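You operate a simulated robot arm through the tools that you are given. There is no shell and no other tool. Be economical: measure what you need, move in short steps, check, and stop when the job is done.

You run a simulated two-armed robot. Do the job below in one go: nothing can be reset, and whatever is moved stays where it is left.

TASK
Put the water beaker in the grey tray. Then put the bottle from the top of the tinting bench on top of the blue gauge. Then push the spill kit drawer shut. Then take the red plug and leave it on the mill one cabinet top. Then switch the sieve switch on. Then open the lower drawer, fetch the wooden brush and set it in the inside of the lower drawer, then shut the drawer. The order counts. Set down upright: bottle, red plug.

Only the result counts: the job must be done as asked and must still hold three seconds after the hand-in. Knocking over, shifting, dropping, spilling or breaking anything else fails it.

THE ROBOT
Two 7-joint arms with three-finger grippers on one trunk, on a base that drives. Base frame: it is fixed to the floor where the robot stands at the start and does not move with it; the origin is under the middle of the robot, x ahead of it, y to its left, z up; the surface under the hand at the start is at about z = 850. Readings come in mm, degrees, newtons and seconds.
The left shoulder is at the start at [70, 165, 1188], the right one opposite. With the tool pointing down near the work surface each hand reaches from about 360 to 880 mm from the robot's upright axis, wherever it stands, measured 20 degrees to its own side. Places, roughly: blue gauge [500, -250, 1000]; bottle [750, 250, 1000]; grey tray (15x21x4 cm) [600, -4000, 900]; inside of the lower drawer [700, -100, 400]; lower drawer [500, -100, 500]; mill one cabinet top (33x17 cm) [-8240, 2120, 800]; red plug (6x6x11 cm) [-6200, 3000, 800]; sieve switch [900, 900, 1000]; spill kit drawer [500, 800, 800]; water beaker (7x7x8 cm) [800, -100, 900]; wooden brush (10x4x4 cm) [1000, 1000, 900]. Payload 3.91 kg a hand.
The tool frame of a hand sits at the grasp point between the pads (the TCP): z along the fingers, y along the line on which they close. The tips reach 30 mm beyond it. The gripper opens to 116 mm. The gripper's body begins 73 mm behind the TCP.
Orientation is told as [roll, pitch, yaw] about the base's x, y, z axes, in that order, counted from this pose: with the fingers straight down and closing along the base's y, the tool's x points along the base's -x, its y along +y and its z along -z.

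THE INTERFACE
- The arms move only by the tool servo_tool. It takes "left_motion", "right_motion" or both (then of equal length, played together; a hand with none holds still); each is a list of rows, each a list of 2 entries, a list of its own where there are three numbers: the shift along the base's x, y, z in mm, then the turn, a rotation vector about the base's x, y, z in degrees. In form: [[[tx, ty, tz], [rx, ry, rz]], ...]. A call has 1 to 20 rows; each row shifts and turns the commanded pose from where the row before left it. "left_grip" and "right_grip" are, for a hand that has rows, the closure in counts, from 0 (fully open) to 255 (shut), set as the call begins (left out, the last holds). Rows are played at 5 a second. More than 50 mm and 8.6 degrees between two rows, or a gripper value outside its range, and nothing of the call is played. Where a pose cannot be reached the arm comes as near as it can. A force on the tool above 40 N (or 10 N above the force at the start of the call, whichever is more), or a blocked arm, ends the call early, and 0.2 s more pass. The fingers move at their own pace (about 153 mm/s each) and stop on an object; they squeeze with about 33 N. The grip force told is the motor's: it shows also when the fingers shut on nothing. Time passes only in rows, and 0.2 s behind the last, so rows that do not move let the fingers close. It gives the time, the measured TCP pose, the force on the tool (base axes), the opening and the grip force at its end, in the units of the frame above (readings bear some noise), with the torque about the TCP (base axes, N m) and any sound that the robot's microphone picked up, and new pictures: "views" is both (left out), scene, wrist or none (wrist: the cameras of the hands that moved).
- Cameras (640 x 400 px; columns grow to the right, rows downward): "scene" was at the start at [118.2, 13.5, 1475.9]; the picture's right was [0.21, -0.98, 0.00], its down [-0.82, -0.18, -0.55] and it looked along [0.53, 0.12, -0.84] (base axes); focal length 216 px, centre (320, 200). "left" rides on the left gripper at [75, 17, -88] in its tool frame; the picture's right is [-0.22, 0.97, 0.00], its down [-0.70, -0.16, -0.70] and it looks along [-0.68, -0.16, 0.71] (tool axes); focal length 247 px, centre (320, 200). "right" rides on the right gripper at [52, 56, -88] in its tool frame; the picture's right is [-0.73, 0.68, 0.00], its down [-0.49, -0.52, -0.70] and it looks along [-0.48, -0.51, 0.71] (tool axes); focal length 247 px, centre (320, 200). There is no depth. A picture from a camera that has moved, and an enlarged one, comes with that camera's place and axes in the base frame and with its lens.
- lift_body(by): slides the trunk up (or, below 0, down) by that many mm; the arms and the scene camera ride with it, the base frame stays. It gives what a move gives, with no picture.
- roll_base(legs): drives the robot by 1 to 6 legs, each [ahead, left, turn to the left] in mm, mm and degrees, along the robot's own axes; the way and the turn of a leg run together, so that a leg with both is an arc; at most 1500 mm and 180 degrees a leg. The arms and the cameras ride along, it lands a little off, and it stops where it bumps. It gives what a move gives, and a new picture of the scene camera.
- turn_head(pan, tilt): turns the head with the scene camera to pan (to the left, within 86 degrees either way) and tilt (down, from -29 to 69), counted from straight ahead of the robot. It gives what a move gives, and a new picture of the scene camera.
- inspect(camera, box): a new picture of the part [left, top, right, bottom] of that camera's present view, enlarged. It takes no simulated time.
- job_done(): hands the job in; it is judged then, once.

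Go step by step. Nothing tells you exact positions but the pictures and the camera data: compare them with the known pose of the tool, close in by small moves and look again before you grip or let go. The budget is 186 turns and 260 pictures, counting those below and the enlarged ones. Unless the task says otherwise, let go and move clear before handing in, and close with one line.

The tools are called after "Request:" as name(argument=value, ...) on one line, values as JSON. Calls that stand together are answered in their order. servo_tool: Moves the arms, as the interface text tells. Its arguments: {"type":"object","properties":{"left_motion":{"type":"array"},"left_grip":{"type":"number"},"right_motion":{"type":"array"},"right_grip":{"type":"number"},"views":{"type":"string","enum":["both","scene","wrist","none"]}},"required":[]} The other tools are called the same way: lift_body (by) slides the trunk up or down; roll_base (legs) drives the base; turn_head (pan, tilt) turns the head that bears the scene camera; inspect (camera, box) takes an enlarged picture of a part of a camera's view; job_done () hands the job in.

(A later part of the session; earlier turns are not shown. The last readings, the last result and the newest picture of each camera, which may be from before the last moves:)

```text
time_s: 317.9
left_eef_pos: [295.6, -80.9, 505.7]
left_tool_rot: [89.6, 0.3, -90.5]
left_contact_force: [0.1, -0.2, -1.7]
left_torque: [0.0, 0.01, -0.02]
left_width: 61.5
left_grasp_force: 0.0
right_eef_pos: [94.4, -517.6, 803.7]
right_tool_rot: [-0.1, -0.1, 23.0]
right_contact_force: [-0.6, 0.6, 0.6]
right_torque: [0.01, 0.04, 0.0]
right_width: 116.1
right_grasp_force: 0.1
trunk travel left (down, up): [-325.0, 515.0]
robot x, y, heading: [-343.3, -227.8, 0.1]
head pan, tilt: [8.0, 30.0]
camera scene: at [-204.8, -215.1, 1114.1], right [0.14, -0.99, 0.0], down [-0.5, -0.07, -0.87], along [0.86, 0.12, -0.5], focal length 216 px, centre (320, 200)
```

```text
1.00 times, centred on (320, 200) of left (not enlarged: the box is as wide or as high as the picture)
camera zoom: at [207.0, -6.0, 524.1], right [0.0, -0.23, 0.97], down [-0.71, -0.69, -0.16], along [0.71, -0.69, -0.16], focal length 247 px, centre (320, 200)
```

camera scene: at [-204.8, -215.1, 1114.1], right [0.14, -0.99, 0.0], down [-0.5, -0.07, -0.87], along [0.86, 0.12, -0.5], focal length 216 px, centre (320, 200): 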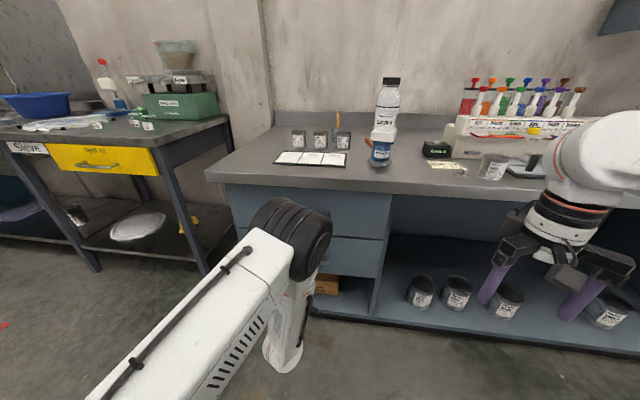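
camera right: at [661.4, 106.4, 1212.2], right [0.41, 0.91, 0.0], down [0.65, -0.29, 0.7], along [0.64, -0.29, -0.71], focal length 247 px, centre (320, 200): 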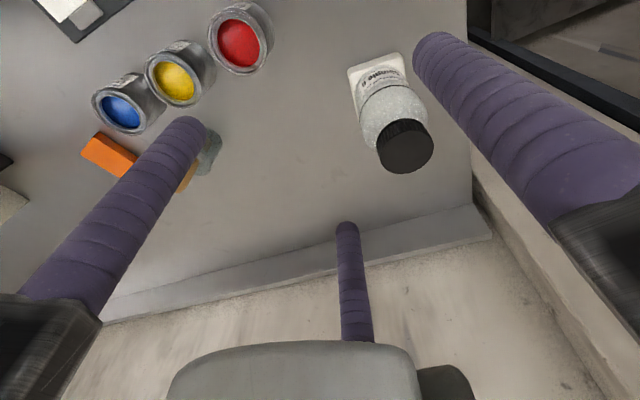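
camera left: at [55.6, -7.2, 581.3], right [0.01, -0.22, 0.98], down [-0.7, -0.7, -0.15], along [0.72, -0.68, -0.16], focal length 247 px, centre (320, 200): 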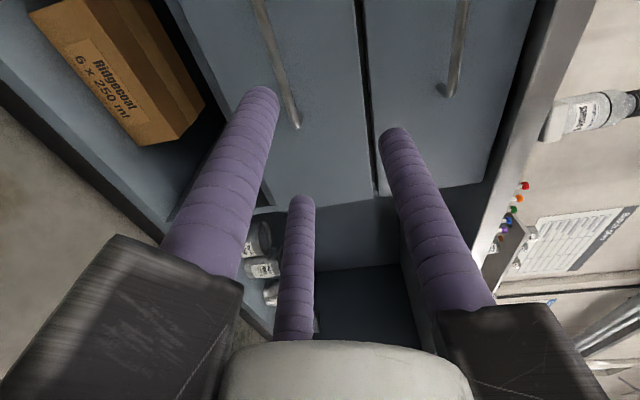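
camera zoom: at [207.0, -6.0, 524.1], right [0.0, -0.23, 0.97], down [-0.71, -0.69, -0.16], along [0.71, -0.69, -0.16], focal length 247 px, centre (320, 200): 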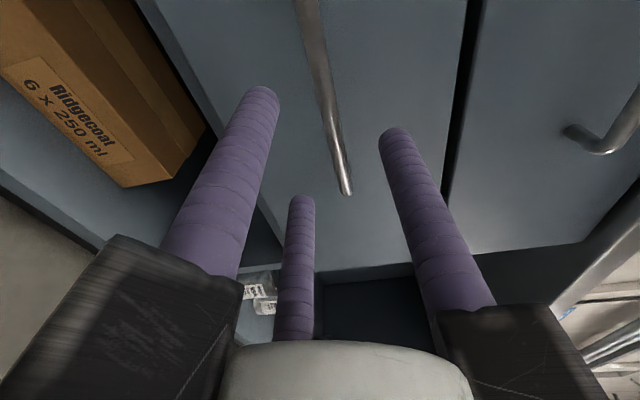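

Bar at x≈376, z≈511. I move the fingers forward around it.

Request:
servo_tool(left_motion=[[[20, 0, -1], [0, 0, 0]], [[20, 0, -1], [0, 0, 0]], [[15, 0, 0], [0, 0, 0]], [[0, 0, 0], [0, 0, 0]]], views="wrist")

```text
time_s: 318.9
left_eef_pos: [349.3, -81.5, 505.0]
left_tool_rot: [89.7, 0.2, -90.5]
left_contact_force: [-0.6, 0.0, 1.3]
left_torque: [0.0, 0.02, 0.0]
left_width: 61.4
left_grasp_force: 0.1
right_eef_pos: [93.0, -518.0, 803.1]
right_tool_rot: [-0.1, 0.0, 23.0]
right_contact_force: [0.8, 0.4, -0.5]
right_torque: [0.0, -0.02, 0.01]
right_width: 116.1
right_grasp_force: 0.1
trunk travel left (down, up): [-325.0, 515.0]
robot x, y, heading: [-345.5, -225.1, 0.1]
head pan, tilt: [8.0, 30.0]
camera left: at [262.0, -5.9, 523.0], right [0.0, -0.23, 0.97], down [-0.71, -0.69, -0.16], along [0.71, -0.69, -0.16], focal length 247 px, centre (320, 200)
```

left: 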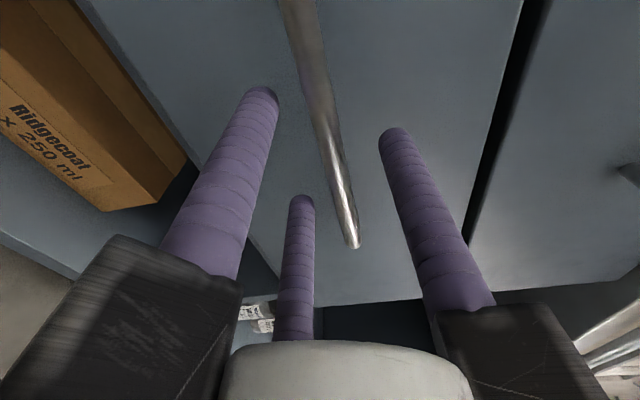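

The bar lies between the fingers; I advance 20 mm more and close.

Request:
servo_tool(left_motion=[[[7, 0, 0], [0, 0, 0]], [[7, 0, 0], [0, 0, 0]], [[6, 0, 0], [0, 0, 0]], [[0, 0, 0], [0, 0, 0]]], views="none")

Request:
servo_tool(left_motion=[[[0, 0, 0], [0, 0, 0]], [[0, 0, 0], [0, 0, 0]], [[0, 0, 0], [0, 0, 0]], [[0, 0, 0], [0, 0, 0]]], left_grip=255, views="wrist")

```text
time_s: 319.9
left_eef_pos: [369.2, -81.0, 505.7]
left_tool_rot: [89.7, 0.2, -90.5]
left_contact_force: [1.0, -0.1, 0.9]
left_torque: [0.03, -0.02, 0.02]
left_width: 61.1
left_grasp_force: 0.0
right_eef_pos: [93.1, -517.7, 803.9]
right_tool_rot: [-0.1, -0.1, 23.0]
right_contact_force: [-0.1, -0.5, -1.0]
right_torque: [0.0, -0.01, 0.04]
right_width: 115.9
right_grasp_force: 0.1
trunk travel left (down, up): [-325.0, 515.0]
robot x, y, heading: [-348.4, -225.2, -0.2]
head pan, tilt: [8.0, 30.0]
```

```text
time_s: 320.9
left_eef_pos: [369.4, -81.4, 508.4]
left_tool_rot: [90.1, 0.2, -90.5]
left_contact_force: [0.9, -0.2, 18.3]
left_torque: [-0.29, 0.09, 0.04]
left_width: 21.0
left_grasp_force: 44.8
right_eef_pos: [92.8, -518.2, 804.6]
right_tool_rot: [0.0, -0.2, 22.9]
right_contact_force: [0.3, 0.0, 0.6]
right_torque: [0.01, 0.02, 0.01]
right_width: 115.8
right_grasp_force: 0.0
trunk travel left (down, up): [-325.0, 515.0]
robot x, y, heading: [-345.6, -226.7, 0.1]
head pan, tilt: [8.0, 30.0]
camera left: at [281.6, -6.0, 525.3], right [0.0, -0.23, 0.97], down [-0.71, -0.69, -0.16], along [0.71, -0.69, -0.16], focal length 247 px, centre (320, 200)
```

left: 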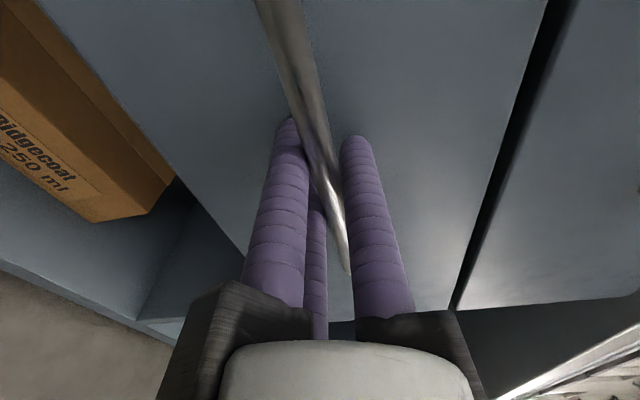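

Gripped the bar (21 mm). I pull the drawer out.

Request:
servo_tool(left_motion=[[[-3, 0, 3], [0, 0, 0]], [[-8, 0, 0], [0, 0, 0]], [[-12, 0, 0], [0, 0, 0]], [[-15, 0, 0], [0, 0, 0]], [[-15, 0, 0], [0, 0, 0]], [[-15, 0, 0], [0, 0, 0]], [[-15, 0, 0], [0, 0, 0]], [[-15, 0, 0], [0, 0, 0]], [[-15, 0, 0], [0, 0, 0]], [[-15, 0, 0], [0, 0, 0]], [[-15, 0, 0], [0, 0, 0]], [[-15, 0, 0], [0, 0, 0]], [[-10, 0, 0], [0, 0, 0]]], views="both")

```text
time_s: 323.7
left_eef_pos: [200.6, -80.8, 506.9]
left_tool_rot: [89.7, 0.3, -90.5]
left_contact_force: [-0.5, 2.1, 3.8]
left_torque: [-0.37, 0.02, 0.21]
left_width: 20.7
left_grasp_force: 45.0
right_eef_pos: [93.0, -516.4, 803.7]
right_tool_rot: [-0.1, -0.3, 23.0]
right_contact_force: [0.0, 0.1, 0.7]
right_torque: [-0.02, 0.01, -0.01]
right_width: 116.1
right_grasp_force: 0.0
trunk travel left (down, up): [-325.0, 515.0]
robot x, y, heading: [-343.7, -227.2, 0.2]
head pan, tilt: [8.0, 30.0]
camera scene: at [-206.0, -215.0, 1114.3], right [0.14, -0.99, 0.0], down [-0.49, -0.07, -0.87], along [0.86, 0.12, -0.5], focal length 216 px, centre (320, 200)
camera left: at [112.8, -5.9, 525.8], right [0.0, -0.23, 0.97], down [-0.71, -0.69, -0.16], along [0.71, -0.69, -0.16], focal length 247 px, centre (320, 200)
```

scene: 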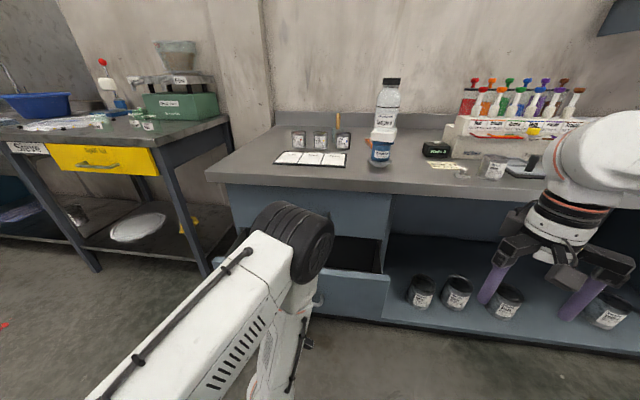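
left: 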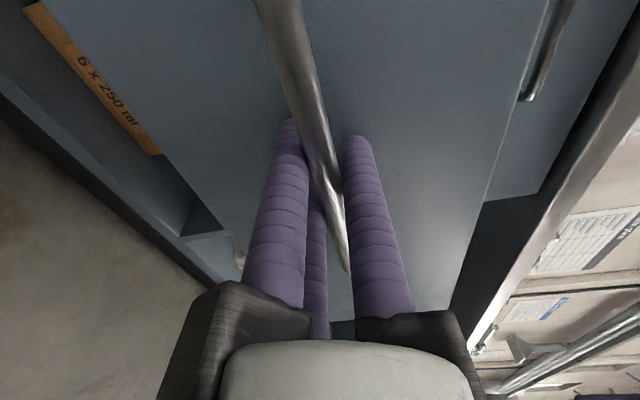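

The drawer is out 168 mm; I pull further.

Request:
servo_tool(left_motion=[[[-8, 0, 0], [0, 0, 0]], [[-12, 0, 0], [0, 0, 0]], [[-15, 0, 0], [0, 0, 0]], [[-15, 0, 0], [0, 0, 0]], [[-15, 0, 0], [0, 0, 0]], [[-15, 0, 0], [0, 0, 0]], [[-10, 0, 0], [0, 0, 0]], [[0, 0, 0], [0, 0, 0]]], views="wrist")

```text
time_s: 325.5
left_eef_pos: [121.8, -79.8, 507.3]
left_tool_rot: [89.7, 0.3, -90.5]
left_contact_force: [-0.5, 5.2, 9.5]
left_torque: [-0.33, 0.04, -1.06]
left_width: 20.9
left_grasp_force: 44.6
left hand out of reach, approached as far as the arm can: row 7
right_eef_pos: [93.3, -517.2, 804.5]
right_tool_rot: [-0.1, -0.2, 23.1]
right_contact_force: [-0.2, -0.6, 0.4]
right_torque: [0.02, 0.0, 0.01]
right_width: 115.8
right_grasp_force: 0.1
trunk travel left (down, up): [-325.0, 515.0]
robot x, y, heading: [-346.3, -228.2, -0.0]
head pan, tilt: [8.0, 30.0]
camera left: at [33.1, -5.9, 525.8], right [0.0, -0.23, 0.97], down [-0.71, -0.69, -0.16], along [0.71, -0.69, -0.16], focal length 247 px, centre (320, 200)
```

left: 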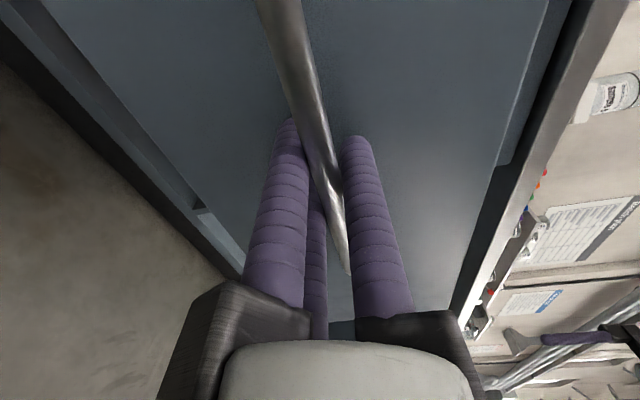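

The drawer is open by about 248 mm. I open the fingers and back the base off.

Request:
servo_tool(left_motion=[[[0, 0, 0], [0, 0, 0]], [[0, 0, 0], [0, 0, 0]], [[0, 0, 0], [0, 0, 0]]], left_grip=110, views="wrist")

Request:
roll_base(legs=[[-220, 0, 0]])

```text
time_s: 326.3
left_eef_pos: [121.6, -82.3, 506.9]
left_tool_rot: [89.8, 0.3, -90.4]
left_contact_force: [-0.3, 0.2, 0.1]
left_torque: [0.0, 0.02, -0.01]
left_width: 65.8
left_grasp_force: 0.1
right_eef_pos: [93.5, -517.9, 803.5]
right_tool_rot: [-0.1, 0.0, 23.0]
right_contact_force: [0.2, -0.2, 0.3]
right_torque: [0.01, -0.02, -0.01]
right_width: 115.9
right_grasp_force: 0.1
trunk travel left (down, up): [-325.0, 515.0]
robot x, y, heading: [-344.3, -225.6, -0.2]
head pan, tilt: [8.0, 30.0]
camera left: at [33.6, -6.3, 525.4], right [0.0, -0.23, 0.97], down [-0.71, -0.69, -0.16], along [0.71, -0.69, -0.16], focal length 247 px, centre (320, 200)
```

left: 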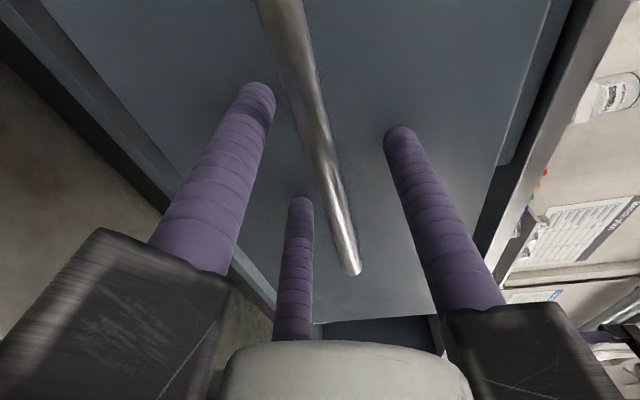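

```text
time_s: 328.0
left_eef_pos: [-99.2, -81.2, 507.5]
left_tool_rot: [89.8, 0.3, -90.5]
left_contact_force: [-0.5, 0.8, -0.4]
left_torque: [0.0, 0.04, 0.0]
left_width: 65.7
left_grasp_force: 0.2
right_eef_pos: [-128.6, -517.9, 805.2]
right_tool_rot: [-0.1, -0.2, 23.0]
right_contact_force: [-0.2, 0.0, 0.8]
right_torque: [0.01, 0.02, 0.05]
right_width: 116.0
right_grasp_force: 0.1
trunk travel left (down, up): [-325.0, 515.0]
robot x, y, heading: [-566.1, -229.1, 0.0]
head pan, tilt: [8.0, 30.0]
camera scene: at [-426.6, -215.2, 1114.4], right [0.14, -0.99, 0.0], down [-0.49, -0.07, -0.87], along [0.86, 0.12, -0.5], focal length 216 px, centre (320, 200)
```

scene: 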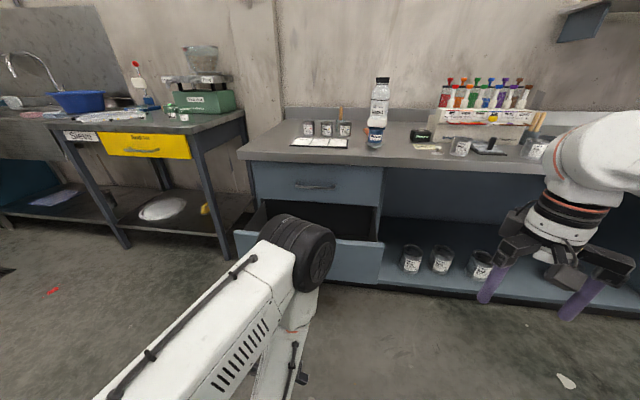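

The drawer is open. I turn the hand back to pointing down and raise the trunk.

Request:
servo_tool(left_motion=[[[10, 0, 5], [-8.2, 0, 0]], [[10, 0, 5], [-8.2, 0, 0]], [[10, 0, 5], [-8.2, 0, 0]], [[10, 0, 5], [-8.2, 0, 0]], [[0, 0, 5], [-8.2, 0, 0]], [[0, 0, 5], [-8.2, 0, 0]], [[0, 0, 10], [-8.2, 0, 0]], [[0, 0, 10], [-8.2, 0, 0]], [[0, 0, 10], [-8.2, 0, 0]], [[0, 0, 10], [-8.2, 0, 0]], [[0, 0, 10], [-8, 0, 0]], [[0, 0, 10], [0, 8.2, 0]], [[0, 0, 10], [0, 8.2, 0]], [[0, 0, 10], [0, 8.2, 0]], [[0, 0, 10], [0, 8.2, 0]], [[0, 0, 10], [0, 8.2, 0]], [[0, 0, 10], [0, 8.2, 0]], [[0, 0, 10], [0, 8.2, 0]], [[0, 0, 10], [0, 8.2, 0]]], views="none")

Request:
servo_tool(left_motion=[[[0, 0, 10], [0, 8.2, 0]], [[0, 0, 10], [0, 8.2, 0]], [[0, 0, 0], [0, 8, 0]], [[0, 0, 0], [0, 0, 0]]], views="none")

Request:
lift_body(by=400)

```text
time_s: 332.0
left_eef_pos: [-24.7, -92.3, 648.6]
left_tool_rot: [0.2, -25.7, -0.9]
left_contact_force: [-2.4, -0.7, -1.7]
left_torque: [0.02, -0.28, 0.02]
left_width: 66.0
left_grasp_force: 0.1
left hand out of reach, approached as far as the arm can: row 12, 13, 14
right_eef_pos: [-125.8, -515.3, 804.3]
right_tool_rot: [-0.2, 0.0, 23.1]
right_contact_force: [0.0, 0.1, 0.3]
right_torque: [-0.07, 0.02, -0.03]
right_width: 116.2
right_grasp_force: 0.0
trunk travel left (down, up): [-325.0, 515.0]
robot x, y, heading: [-563.0, -223.2, -0.1]
head pan, tilt: [8.0, 30.0]
```

```text
time_s: 333.0
left_eef_pos: [-29.1, -94.3, 669.5]
left_tool_rot: [-0.5, -0.4, -0.3]
left_contact_force: [-0.2, 0.0, -0.3]
left_torque: [0.0, 0.03, -0.04]
left_width: 66.3
left_grasp_force: 0.0
right_eef_pos: [-128.5, -516.3, 804.9]
right_tool_rot: [-0.2, -0.2, 23.0]
right_contact_force: [0.2, -0.2, -0.2]
right_torque: [-0.04, 0.01, -0.02]
right_width: 115.8
right_grasp_force: 0.0
trunk travel left (down, up): [-325.0, 515.0]
robot x, y, heading: [-564.2, -227.8, 0.1]
head pan, tilt: [8.0, 30.0]
```

```text
time_s: 336.9
left_eef_pos: [-28.4, -95.6, 1069.6]
left_tool_rot: [-0.2, -0.6, -0.3]
left_contact_force: [-0.7, -0.1, 0.1]
left_torque: [-0.01, 0.01, 0.01]
left_width: 65.7
left_grasp_force: 0.1
right_eef_pos: [-127.3, -517.8, 1204.8]
right_tool_rot: [-0.1, -0.1, 22.9]
right_contact_force: [0.0, -0.7, -0.5]
right_torque: [0.0, -0.04, -0.02]
right_width: 116.2
right_grasp_force: 0.0
trunk travel left (down, up): [-725.0, 115.0]
robot x, y, heading: [-568.1, -224.0, -0.1]
head pan, tilt: [8.0, 30.0]
```

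Now the brush, near [1015,1040,905]. I drive back to the sieve table.

Request:
roll_base(legs=[[0, 1120, 0], [500, 0, 0]])

Request:
turn_head(pan=12, tilt=40)

```text
time_s: 345.1
left_eef_pos: [485.8, 1013.4, 1069.4]
left_tool_rot: [-0.3, -0.6, -1.1]
left_contact_force: [-0.5, -0.3, 0.6]
left_torque: [0.02, 0.05, 0.0]
left_width: 66.0
left_grasp_force: 0.0
right_eef_pos: [382.3, 590.6, 1204.6]
right_tool_rot: [-0.1, -0.2, 22.4]
right_contact_force: [-0.7, -0.2, -0.6]
right_torque: [0.01, -0.01, 0.01]
right_width: 116.1
right_grasp_force: 0.0
trunk travel left (down, up): [-725.0, 115.0]
robot x, y, heading: [-51.0, 885.6, -0.5]
head pan, tilt: [8.0, 30.0]
camera scene: at [87.3, 896.9, 1514.4], right [0.13, -0.99, 0.0], down [-0.5, -0.06, -0.87], along [0.86, 0.11, -0.5], focal length 216 px, centre (320, 200)
```

scene: 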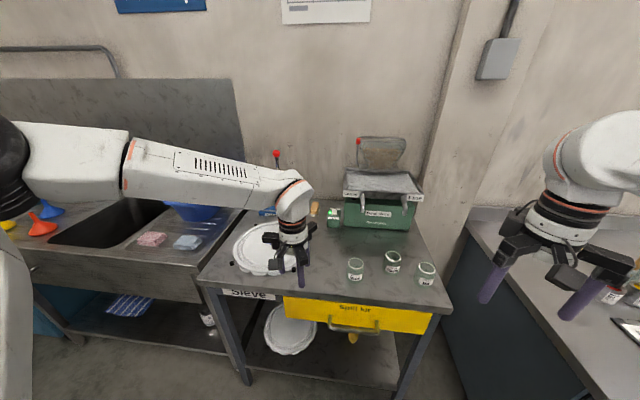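

```text
time_s: 345.9
left_eef_pos: [486.7, 1011.6, 1068.7]
left_tool_rot: [-0.3, -0.5, -1.0]
left_contact_force: [0.7, 0.9, -0.3]
left_torque: [0.01, 0.01, -0.06]
left_width: 66.0
left_grasp_force: 0.0
right_eef_pos: [382.5, 590.7, 1203.7]
right_tool_rot: [-0.2, 0.0, 22.4]
right_contact_force: [-0.9, -0.9, 0.0]
right_torque: [0.0, -0.02, 0.0]
right_width: 115.8
right_grasp_force: 0.0
trunk travel left (down, up): [-725.0, 115.0]
robot x, y, heading: [-54.7, 887.7, -0.7]
head pan, tilt: [12.0, 40.0]
camera scene: at [82.0, 902.0, 1498.9], right [0.2, -0.98, 0.0], down [-0.63, -0.13, -0.77], along [0.75, 0.15, -0.64], focal length 216 px, centre (320, 200)
```

scene: 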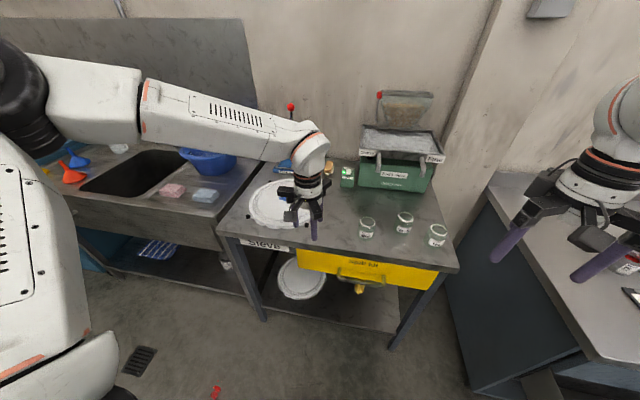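

I drive 240 mm forward and move the open left hand near the brush.

Request:
roll_base(legs=[[240, 0, 0.6]])

Request:
servo_tool(left_motion=[[[40, 5, 10], [0, 0, 0]], [[40, 5, 10], [0, 0, 0]], [[40, 5, 0], [0, 0, 0]], [[30, 0, 0], [0, 0, 0]], [[0, 0, 0], [0, 0, 0]]], left_grip=60, views="wrist")

Request:
inspect(camera="scene", box=[240, 130, 400, 240])

```text
time_s: 347.6
left_eef_pos: [722.4, 1016.4, 1069.6]
left_tool_rot: [-0.3, -0.5, -0.5]
left_contact_force: [0.8, 0.0, 0.6]
left_torque: [-0.01, -0.02, -0.01]
left_width: 66.1
left_grasp_force: 0.0
right_eef_pos: [622.8, 592.8, 1204.7]
right_tool_rot: [-0.2, -0.2, 22.8]
right_contact_force: [-0.6, -0.5, 0.3]
right_torque: [-0.03, 0.01, -0.03]
right_width: 116.1
right_grasp_force: 0.0
trunk travel left (down, up): [-725.0, 115.0]
robot x, y, heading: [185.9, 883.7, -0.2]
head pan, tilt: [12.0, 40.0]
camera scene: at [318.6, 901.3, 1499.1], right [0.2, -0.98, 0.0], down [-0.63, -0.13, -0.77], along [0.75, 0.16, -0.64], focal length 216 px, centre (320, 200)
```

scene: 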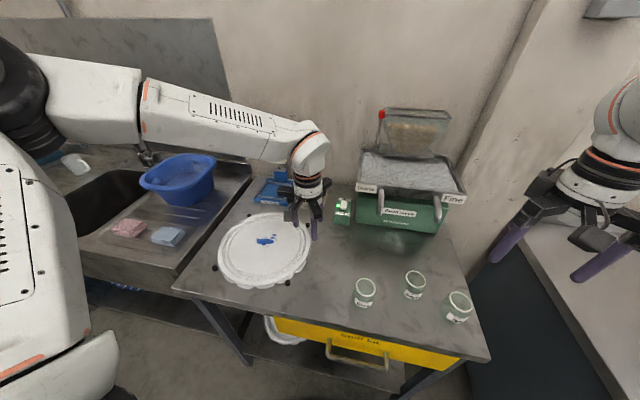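

```text
time_s: 348.8
left_eef_pos: [873.0, 1030.9, 1090.1]
left_tool_rot: [-0.3, -0.5, -0.6]
left_contact_force: [0.2, -0.4, 0.1]
left_torque: [0.02, -0.01, -0.04]
left_width: 88.7
left_grasp_force: 0.1
right_eef_pos: [621.4, 593.3, 1204.7]
right_tool_rot: [0.0, -0.2, 22.9]
right_contact_force: [-0.5, -0.1, 0.5]
right_torque: [0.02, 0.03, -0.01]
right_width: 115.9
right_grasp_force: 0.1
trunk travel left (down, up): [-725.0, 115.0]
robot x, y, heading: [185.4, 887.5, -0.2]
head pan, tilt: [12.0, 40.0]
camera left: at [796.6, 1048.1, 1177.1], right [0.23, 0.97, 0.0], down [0.69, -0.16, 0.71], along [0.69, -0.17, -0.71], focal length 247 px, centre (320, 200)
```

left: 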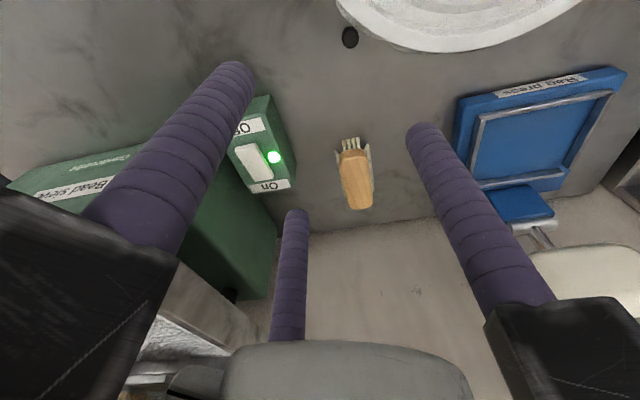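

```text
3.64 times, centred on (320, 185) of scene
camera zoom: at [318.5, 901.6, 1499.0], right [0.2, -0.98, 0.0], down [-0.63, -0.13, -0.77], along [0.75, 0.16, -0.64], focal length 786 px, centre (320, 254)
```

zoom: 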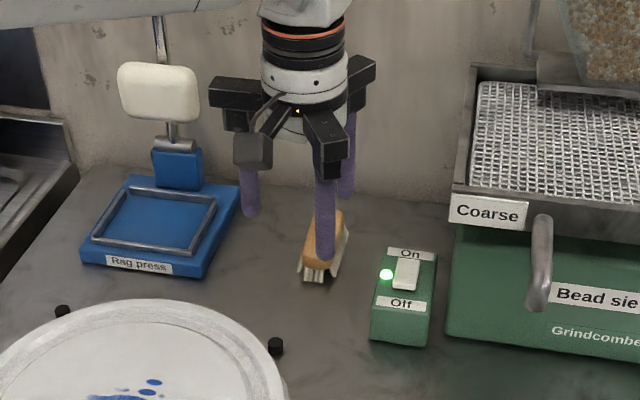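

Brush about [1005,1044], top z≈932. I approach above it and refine.

Request:
servo_tool(left_motion=[[[30, 2, -15], [0, 0, 0]], [[30, 2, -20], [0, 0, 0]], [[30, 2, -20], [0, 0, 0]], [[20, 0, -15], [0, 0, 0]], [[0, 0, 0], [0, 0, 0]]], views="wrist")

Request:
inspect(camera="scene", box=[280, 130, 380, 220])

```text
time_s: 350.0
left_eef_pos: [902.1, 1031.8, 1073.7]
left_tool_rot: [-0.2, -0.6, -0.5]
left_contact_force: [-0.5, 0.2, 0.5]
left_torque: [-0.02, -0.02, -0.01]
left_width: 88.8
left_grasp_force: 0.0
left hand out of reach, approached as far as the arm can: row 1, 2, 3, 4
right_eef_pos: [623.3, 592.1, 1205.1]
right_tool_rot: [-0.1, -0.2, 22.8]
right_contact_force: [0.9, 0.5, -0.1]
right_torque: [-0.02, -0.02, -0.02]
right_width: 115.9
right_grasp_force: 0.1
trunk travel left (down, up): [-725.0, 115.0]
robot x, y, heading: [188.9, 889.7, -0.1]
head pan, tilt: [12.0, 40.0]
camera left: at [826.4, 1050.0, 1160.1], right [0.23, 0.97, 0.0], down [0.69, -0.16, 0.71], along [0.69, -0.17, -0.71], focal length 247 px, centre (320, 200)
```

left: 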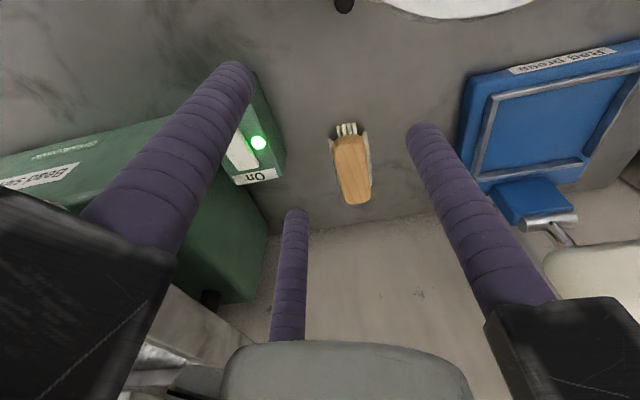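

```text
4.44 times, centred on (330, 175) of scene
camera zoom: at [318.9, 901.5, 1499.0], right [0.2, -0.98, 0.0], down [-0.63, -0.13, -0.77], along [0.75, 0.16, -0.64], focal length 961 px, centre (276, 311)
```

zoom: 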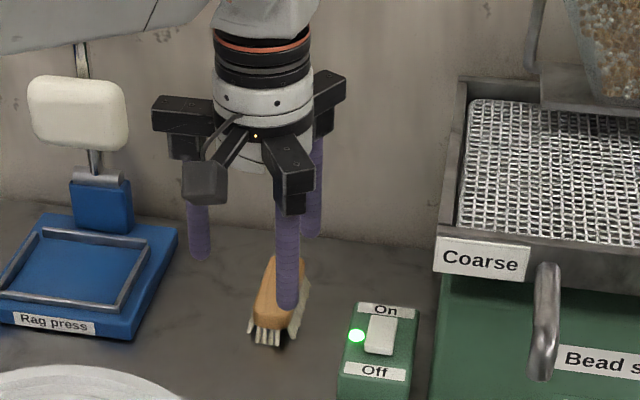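

Out of reach at this height; I drive 65 mm closer, then continue lower.

Request:
roll_base(legs=[[65, 20, 0]])

Request:
servo_tool(left_motion=[[[5, -8, -20], [0, 0, 0]], [[10, -8, -20], [0, 0, 0]], [[10, 0, -15], [0, 0, 0]], [[10, 0, -5], [0, 0, 0]], [[0, 0, 0], [0, 0, 0]]], views="wrist")

Request:
inspect(camera="scene", box=[280, 140, 380, 230])

```text
time_s: 351.1
left_eef_pos: [965.8, 1051.1, 1074.7]
left_tool_rot: [-0.2, -0.7, -0.5]
left_contact_force: [-0.7, 0.8, -0.2]
left_torque: [0.01, 0.03, -0.03]
left_width: 88.7
left_grasp_force: 0.1
right_eef_pos: [685.5, 611.5, 1204.6]
right_tool_rot: [-0.2, -0.3, 22.8]
right_contact_force: [0.8, -1.4, 0.1]
right_torque: [0.08, -0.01, 0.01]
right_width: 115.9
right_grasp_force: 0.1
trunk travel left (down, up): [-725.0, 115.0]
robot x, y, heading: [251.9, 902.8, -0.4]
head pan, tilt: [12.0, 40.0]
camera scene: at [381.6, 919.9, 1499.3], right [0.2, -0.98, 0.0], down [-0.63, -0.13, -0.77], along [0.75, 0.16, -0.64], focal length 216 px, centre (320, 200)
```

scene: 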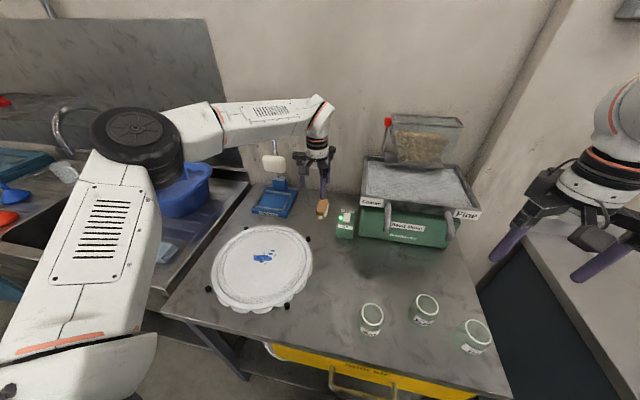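

```text
time_s: 352.2
left_eef_pos: [993.5, 1035.9, 1017.7]
left_tool_rot: [-0.3, -0.5, -0.5]
left_contact_force: [-0.6, -0.4, -0.4]
left_torque: [0.01, 0.05, -0.01]
left_width: 88.9
left_grasp_force: 0.1
left hand out of reach, approached as far as the arm can: row 4
right_eef_pos: [687.9, 612.8, 1205.2]
right_tool_rot: [-0.1, -0.2, 22.9]
right_contact_force: [-0.2, 0.0, 0.1]
right_torque: [0.0, -0.02, 0.0]
right_width: 116.1
right_grasp_force: 0.0
trunk travel left (down, up): [-725.0, 115.0]
robot x, y, heading: [248.1, 906.1, -0.0]
head pan, tilt: [12.0, 40.0]
camera left: at [916.7, 1053.4, 1105.2], right [0.23, 0.97, 0.0], down [0.69, -0.16, 0.71], along [0.69, -0.17, -0.71], focal length 247 px, centre (320, 200)
```

left: 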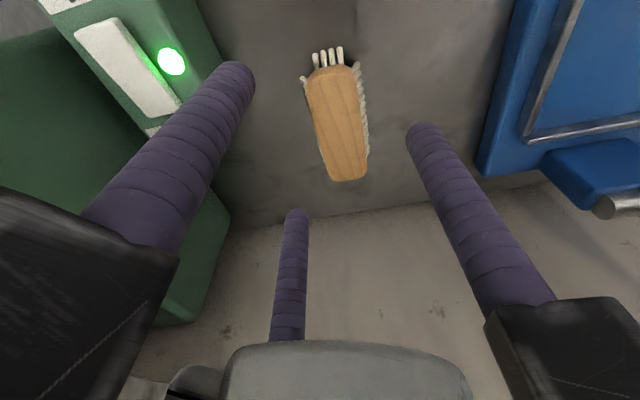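

```text
4.44 times, centred on (330, 185) of scene
camera zoom: at [384.4, 920.7, 1498.9], right [0.2, -0.98, 0.0], down [-0.63, -0.13, -0.77], along [0.75, 0.16, -0.64], focal length 961 px, centre (276, 267)
```

zoom: 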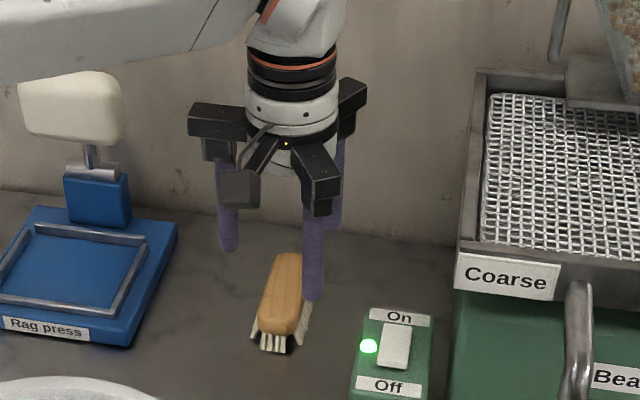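

Brush centre ≈[1014,1044], top z≈930, lying along x. I descend with the thumb on its left, two fingers on its right.

Request:
servo_tool(left_motion=[[[3, 1, -20], [0, 0, 0]], [[8, 1, -20], [0, 0, 0]], [[8, 0, -15], [0, 0, 0]], [[0, 0, 0], [0, 0, 0]]], views="wrist")

Request:
inspect(camera="scene", box=[280, 140, 380, 230])

```text
time_s: 353.2
left_eef_pos: [1006.6, 1038.2, 968.7]
left_tool_rot: [-0.3, -0.7, -0.4]
left_contact_force: [0.0, -0.3, 1.1]
left_torque: [0.01, 0.0, -0.01]
left_width: 88.7
left_grasp_force: 0.1
left hand out of reach, approached as far as the arm can: row 3
right_eef_pos: [687.5, 613.3, 1204.2]
right_tool_rot: [-0.1, -0.2, 22.8]
right_contact_force: [0.1, 0.7, 0.1]
right_torque: [0.01, -0.07, -0.03]
right_width: 116.2
right_grasp_force: 0.2
trunk travel left (down, up): [-725.0, 115.0]
robot x, y, heading: [249.8, 905.0, -0.2]
head pan, tilt: [12.0, 40.0]
camera left: at [931.1, 1055.5, 1057.2], right [0.23, 0.97, 0.0], down [0.69, -0.16, 0.71], along [0.69, -0.17, -0.71], focal length 247 px, centre (320, 200)
```

left: 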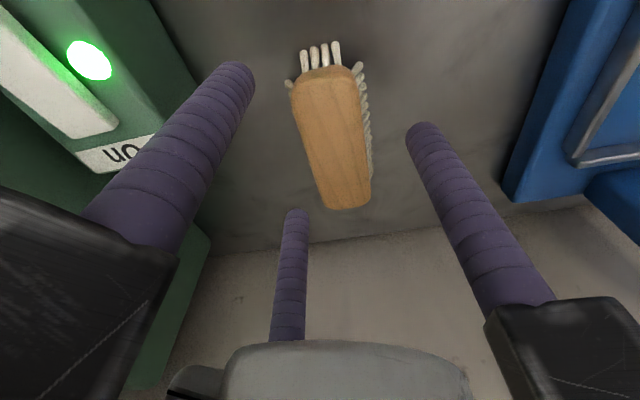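

```text
4.44 times, centred on (330, 185) of scene
camera zoom: at [383.6, 921.0, 1499.0], right [0.2, -0.98, 0.0], down [-0.63, -0.13, -0.77], along [0.75, 0.16, -0.64], focal length 961 px, centre (276, 267)
```

zoom: 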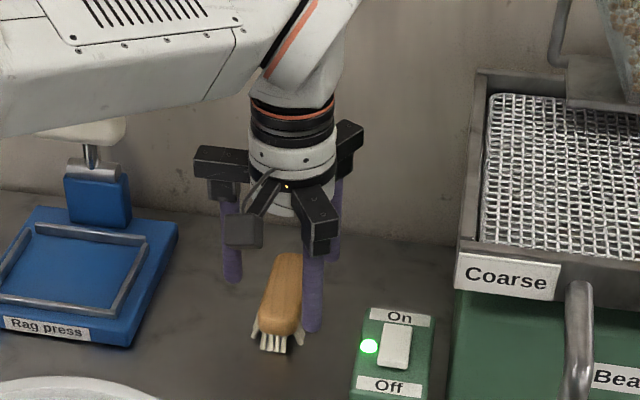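

Before going lower I check the forearm's clearance to the rag press lever.

Request:
turn_head(pan=30, tilt=30)

```text
time_s: 354.1
left_eef_pos: [1006.2, 1037.7, 969.6]
left_tool_rot: [-0.2, -0.6, -0.5]
left_contact_force: [-0.6, -0.5, 0.1]
left_torque: [0.0, 0.0, -0.01]
left_width: 88.4
left_grasp_force: 0.1
right_eef_pos: [688.5, 611.5, 1204.3]
right_tool_rot: [0.0, -0.2, 22.8]
right_contact_force: [0.1, -0.1, 0.0]
right_torque: [0.0, 0.01, -0.05]
right_width: 116.1
right_grasp_force: 0.0
trunk travel left (down, up): [-725.0, 115.0]
robot x, y, heading: [250.7, 903.9, -0.3]
head pan, tilt: [30.0, 30.0]
camera scene: at [379.1, 948.2, 1514.2], right [0.5, -0.87, 0.0], down [-0.43, -0.25, -0.87], along [0.75, 0.43, -0.5], focal length 216 px, centre (320, 200)
```

scene: 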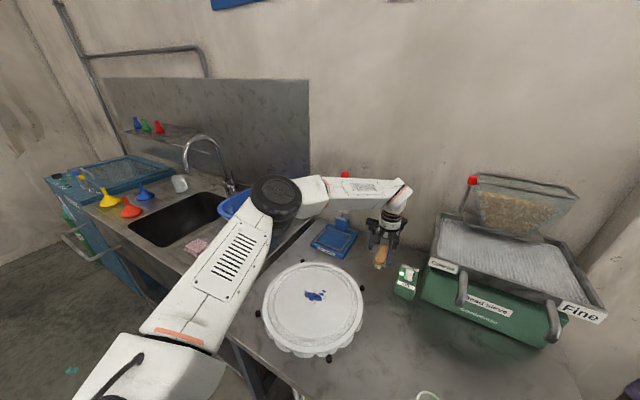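

The lever is well behind the forearm. I go down to z≈926 and close on the brush.

Request:
servo_tool(left_motion=[[[2, 1, -15], [0, 0, 0]], [[2, 0, -15], [0, 0, 0]], [[0, 0, -11], [0, 0, 0]], [[0, 0, 0], [0, 0, 0]]], views="wrist")

```text
time_s: 355.1
left_eef_pos: [1011.5, 1038.6, 930.4]
left_tool_rot: [-0.3, -0.7, -0.5]
left_contact_force: [-0.2, 0.3, 5.5]
left_torque: [-0.08, 0.23, -0.05]
left_width: 88.8
left_grasp_force: 0.1
right_eef_pos: [687.0, 611.6, 1204.8]
right_tool_rot: [-0.1, -0.2, 22.8]
right_contact_force: [0.0, -0.4, 0.2]
right_torque: [0.01, 0.03, -0.03]
right_width: 116.0
right_grasp_force: 0.1
trunk travel left (down, up): [-725.0, 115.0]
robot x, y, heading: [246.7, 905.0, -0.1]
head pan, tilt: [30.0, 30.0]
camera left: at [935.0, 1056.2, 1017.7], right [0.23, 0.97, 0.0], down [0.69, -0.16, 0.71], along [0.69, -0.17, -0.7], focal length 247 px, centre (320, 200)
```

left: 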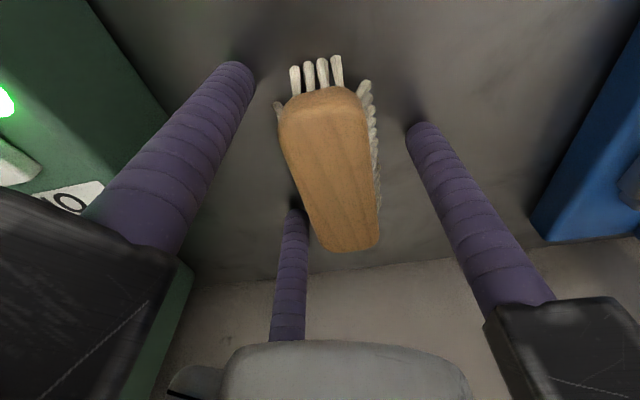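

Tips just touch the table (z≈900). I rise 4 mm and close.

Request:
servo_tool(left_motion=[[[0, 0, 5], [0, 0, 0]], [[0, 0, 0], [0, 0, 0]]], views="none")

Request:
servo_tool(left_motion=[[[0, 0, 0], [0, 0, 0]], [[0, 0, 0], [0, 0, 0]], [[0, 0, 0], [0, 0, 0]], [[0, 0, 0], [0, 0, 0]], [[0, 0, 0], [0, 0, 0]]], left_grip=255, views="wrist")

```text
time_s: 355.7
left_eef_pos: [1010.6, 1038.5, 934.6]
left_tool_rot: [-0.2, -0.5, -0.6]
left_contact_force: [0.3, 0.3, -1.0]
left_torque: [0.0, 0.02, 0.02]
left_width: 88.6
left_grasp_force: 0.1
right_eef_pos: [688.8, 612.7, 1204.2]
right_tool_rot: [-0.1, -0.2, 22.7]
right_contact_force: [-0.1, 0.6, 0.2]
right_torque: [-0.01, 0.0, -0.01]
right_width: 116.1
right_grasp_force: 0.0
trunk travel left (down, up): [-725.0, 115.0]
robot x, y, heading: [247.3, 907.4, -0.5]
head pan, tilt: [30.0, 30.0]
```

```text
time_s: 356.9
left_eef_pos: [1010.6, 1038.4, 934.6]
left_tool_rot: [-0.2, -0.7, -0.6]
left_contact_force: [-0.5, 0.6, 0.3]
left_torque: [0.0, -0.01, 0.02]
left_width: 51.9
left_grasp_force: 32.9
right_eef_pos: [688.4, 612.0, 1204.3]
right_tool_rot: [-0.1, -0.3, 22.8]
right_contact_force: [-0.3, -0.2, 0.9]
right_torque: [-0.03, 0.01, 0.03]
right_width: 116.0
right_grasp_force: 0.0
trunk travel left (down, up): [-725.0, 115.0]
robot x, y, heading: [250.3, 905.7, -0.4]
head pan, tilt: [30.0, 30.0]
camera left: at [935.4, 1056.1, 1022.1], right [0.23, 0.97, 0.0], down [0.69, -0.16, 0.71], along [0.69, -0.17, -0.71], focal length 247 px, centre (320, 200)
```

left: 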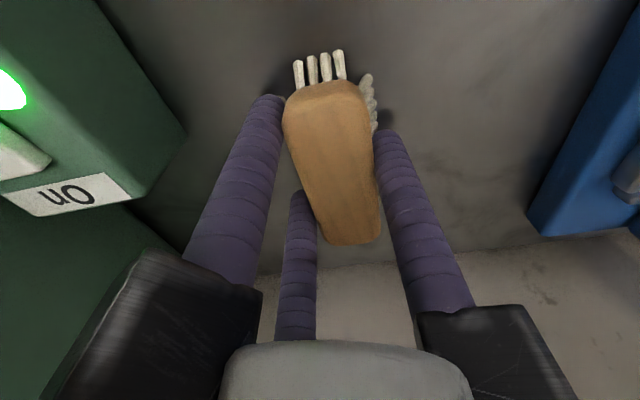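

Gripped (52 mm, as expected). I lift slowly and check.

Request:
servo_tool(left_motion=[[[0, 0, 4], [0, 0, 0]], [[0, 0, 6], [0, 0, 0]], [[0, 0, 10], [0, 0, 0]], [[-3, 0, 12], [0, 0, 0]], [[-6, 0, 12], [0, 0, 0]], [[-10, 0, 15], [0, 0, 0]], [[-10, 0, 15], [0, 0, 0]], [[-12, 0, 15], [0, 0, 0]], [[-12, 0, 15], [0, 0, 0]], [[-15, 0, 12], [0, 0, 0]], [[-20, 0, 8], [0, 0, 0]], [[-20, 0, 4], [0, 0, 0]]], views="wrist")

```text
time_s: 359.5
left_eef_pos: [902.8, 1039.8, 1063.8]
left_tool_rot: [-0.3, -0.7, -0.4]
left_contact_force: [-0.4, 0.2, -1.3]
left_torque: [-0.01, 0.0, 0.04]
left_width: 51.7
left_grasp_force: 32.7
right_eef_pos: [687.8, 611.7, 1204.7]
right_tool_rot: [-0.1, -0.2, 22.8]
right_contact_force: [-0.2, -1.0, -0.2]
right_torque: [0.0, -0.02, 0.01]
right_width: 116.0
right_grasp_force: 0.1
trunk travel left (down, up): [-725.0, 115.0]
robot x, y, heading: [248.3, 904.4, -0.2]
head pan, tilt: [30.0, 30.0]
camera left: at [826.8, 1056.7, 1150.4], right [0.23, 0.97, 0.0], down [0.69, -0.16, 0.71], along [0.69, -0.17, -0.71], focal length 247 px, centre (320, 200)
```

left: 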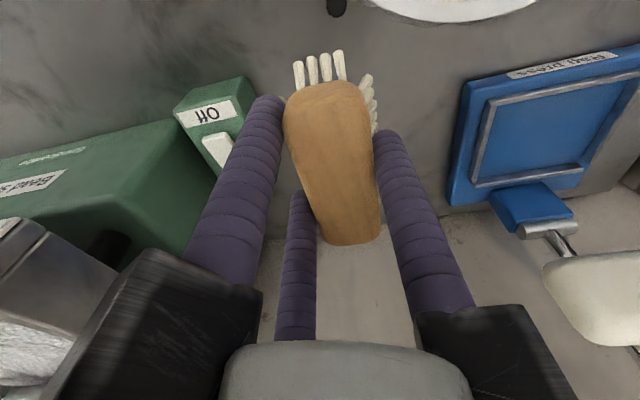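

Brush held. I retract the arm, back off and drive to the open drawer.

Request:
servo_tool(left_motion=[[[-20, -5, 5], [0, 0, 0]], [[-25, -5, 5], [0, 0, 0]], [[-25, -5, 5], [0, 0, 0]], [[-25, 0, 5], [0, 0, 0]], [[-25, 0, 0], [0, 0, 0]], [[-25, 0, 0], [0, 0, 0]], [[-20, 0, 0], [0, 0, 0]]], views="none")

Request:
roll_base(legs=[[-800, 0, 0], [0, -1130, 0.2]])

Request:
turn_head(pan=0, tilt=50)

```text
time_s: 361.1
left_eef_pos: [736.4, 1023.8, 1082.9]
left_tool_rot: [-0.2, -0.8, -0.5]
left_contact_force: [0.0, 0.0, -0.2]
left_torque: [0.01, 0.0, 0.01]
left_width: 51.6
left_grasp_force: 33.1
right_eef_pos: [686.7, 612.3, 1203.3]
right_tool_rot: [-0.1, -0.2, 22.8]
right_contact_force: [-1.1, 0.1, 0.4]
right_torque: [0.03, -0.02, -0.03]
right_width: 116.1
right_grasp_force: 0.1
trunk travel left (down, up): [-725.0, 115.0]
robot x, y, heading: [252.0, 904.0, -0.1]
head pan, tilt: [30.0, 30.0]
```

```text
time_s: 370.8
left_eef_pos: [-61.0, -119.5, 1082.2]
left_tool_rot: [-0.3, -0.6, 0.2]
left_contact_force: [-0.7, -1.0, -0.5]
left_torque: [0.0, -0.02, -0.01]
left_width: 51.5
left_grasp_force: 33.3
right_eef_pos: [-105.0, -530.1, 1204.9]
right_tool_rot: [0.0, -0.2, 23.6]
right_contact_force: [0.5, -0.3, -1.5]
right_torque: [-0.01, 0.0, 0.01]
right_width: 116.1
right_grasp_force: 0.2
trunk travel left (down, up): [-725.0, 115.0]
robot x, y, heading: [-550.1, -247.0, 0.5]
head pan, tilt: [30.0, 30.0]
camera scene: at [-418.8, -198.5, 1514.3], right [0.51, -0.86, 0.0], down [-0.43, -0.25, -0.87], along [0.75, 0.44, -0.5], focal length 216 px, centre (320, 200)
```

scene: 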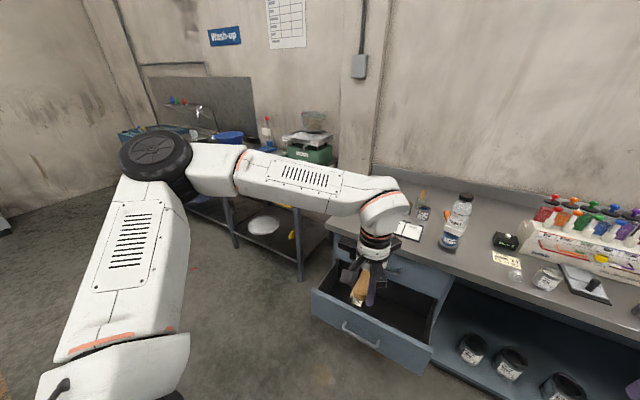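

```text
time_s: 371.8
left_eef_pos: [-60.5, -118.6, 1083.1]
left_tool_rot: [-0.3, -0.6, 0.3]
left_contact_force: [0.2, -0.1, -1.7]
left_torque: [-0.02, 0.02, 0.01]
left_width: 51.4
left_grasp_force: 33.1
right_eef_pos: [-106.3, -529.9, 1205.4]
right_tool_rot: [-0.1, -0.2, 23.7]
right_contact_force: [0.0, 0.0, 0.1]
right_torque: [0.01, -0.01, 0.01]
right_width: 116.2
right_grasp_force: 0.0
trunk travel left (down, up): [-725.0, 115.0]
robot x, y, heading: [-545.3, -242.7, 0.6]
head pan, tilt: [0.0, 50.0]
camera scene: at [-419.7, -243.6, 1484.8], right [0.01, -1.0, 0.0], down [-0.77, -0.01, -0.64], along [0.64, 0.01, -0.77], focal length 216 px, centre (320, 200)
```

scene: 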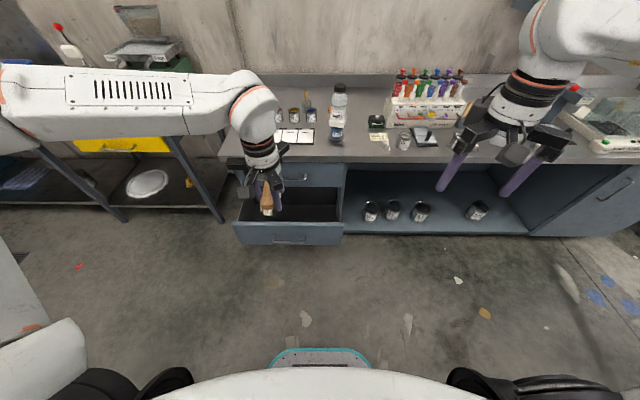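

The drawer stands open. I lower the trunk by 300 mm, then drive 300 mm ahead so the brush is above the drawer.

Request:
lift_body(by=-300)

Request:
roll_base(legs=[[300, 0, -0.5]])

Request:
inspect(camera="left", box=[0, 0, 640, 400])

```text
time_s: 374.8
left_eef_pos: [-59.6, -119.2, 781.9]
left_tool_rot: [-0.3, -0.6, 0.3]
left_contact_force: [-0.6, 1.2, -1.1]
left_torque: [-0.03, 0.01, 0.0]
left_width: 51.1
left_grasp_force: 33.3
right_eef_pos: [-106.0, -531.0, 905.0]
right_tool_rot: [-0.2, -0.3, 23.7]
right_contact_force: [0.5, 0.3, 1.0]
right_torque: [0.02, 0.03, 0.01]
right_width: 116.0
right_grasp_force: 0.1
trunk travel left (down, up): [-425.0, 415.0]
robot x, y, heading: [-543.5, -245.2, 0.3]
head pan, tilt: [0.0, 50.0]
```

```text
time_s: 376.8
left_eef_pos: [241.2, -122.4, 782.0]
left_tool_rot: [-0.3, -0.6, -0.3]
left_contact_force: [0.6, 0.2, -0.4]
left_torque: [-0.01, -0.01, 0.03]
left_width: 51.1
left_grasp_force: 33.5
right_eef_pos: [193.6, -533.2, 905.6]
right_tool_rot: [-0.1, -0.2, 23.0]
right_contact_force: [0.2, 0.1, -0.4]
right_torque: [0.01, 0.01, 0.03]
right_width: 115.9
right_grasp_force: 0.1
trunk travel left (down, up): [-425.0, 415.0]
robot x, y, heading: [-245.9, -243.4, 0.0]
head pan, tilt: [0.0, 50.0]
camera scene: at [-118.6, -243.8, 1184.6], right [0.0, -1.0, 0.0], down [-0.77, 0.0, -0.64], along [0.64, 0.0, -0.77], focal length 216 px, centre (320, 200)
```

scene: 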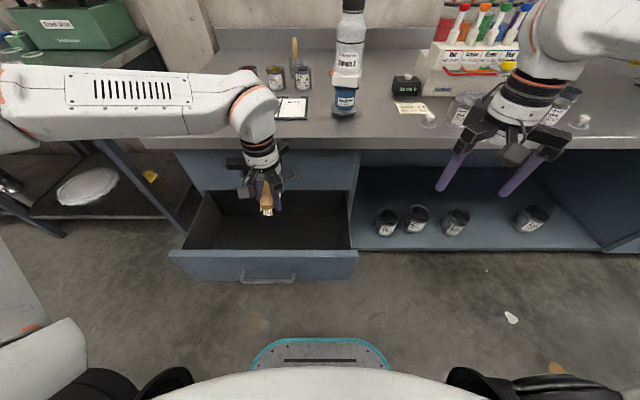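

```text
1.00 times, centred on (320, 200) of left (not enlarged: the box is as wide or as high as the picture)
camera zoom: at [165.2, -105.1, 869.4], right [0.23, 0.97, 0.0], down [0.69, -0.16, 0.71], along [0.69, -0.16, -0.71], focal length 247 px, centre (320, 200)
```

zoom: 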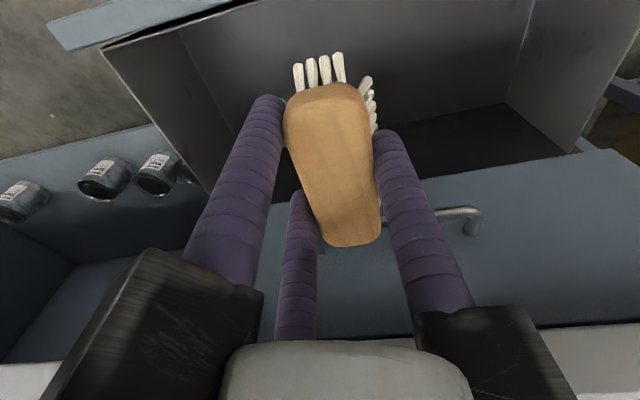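

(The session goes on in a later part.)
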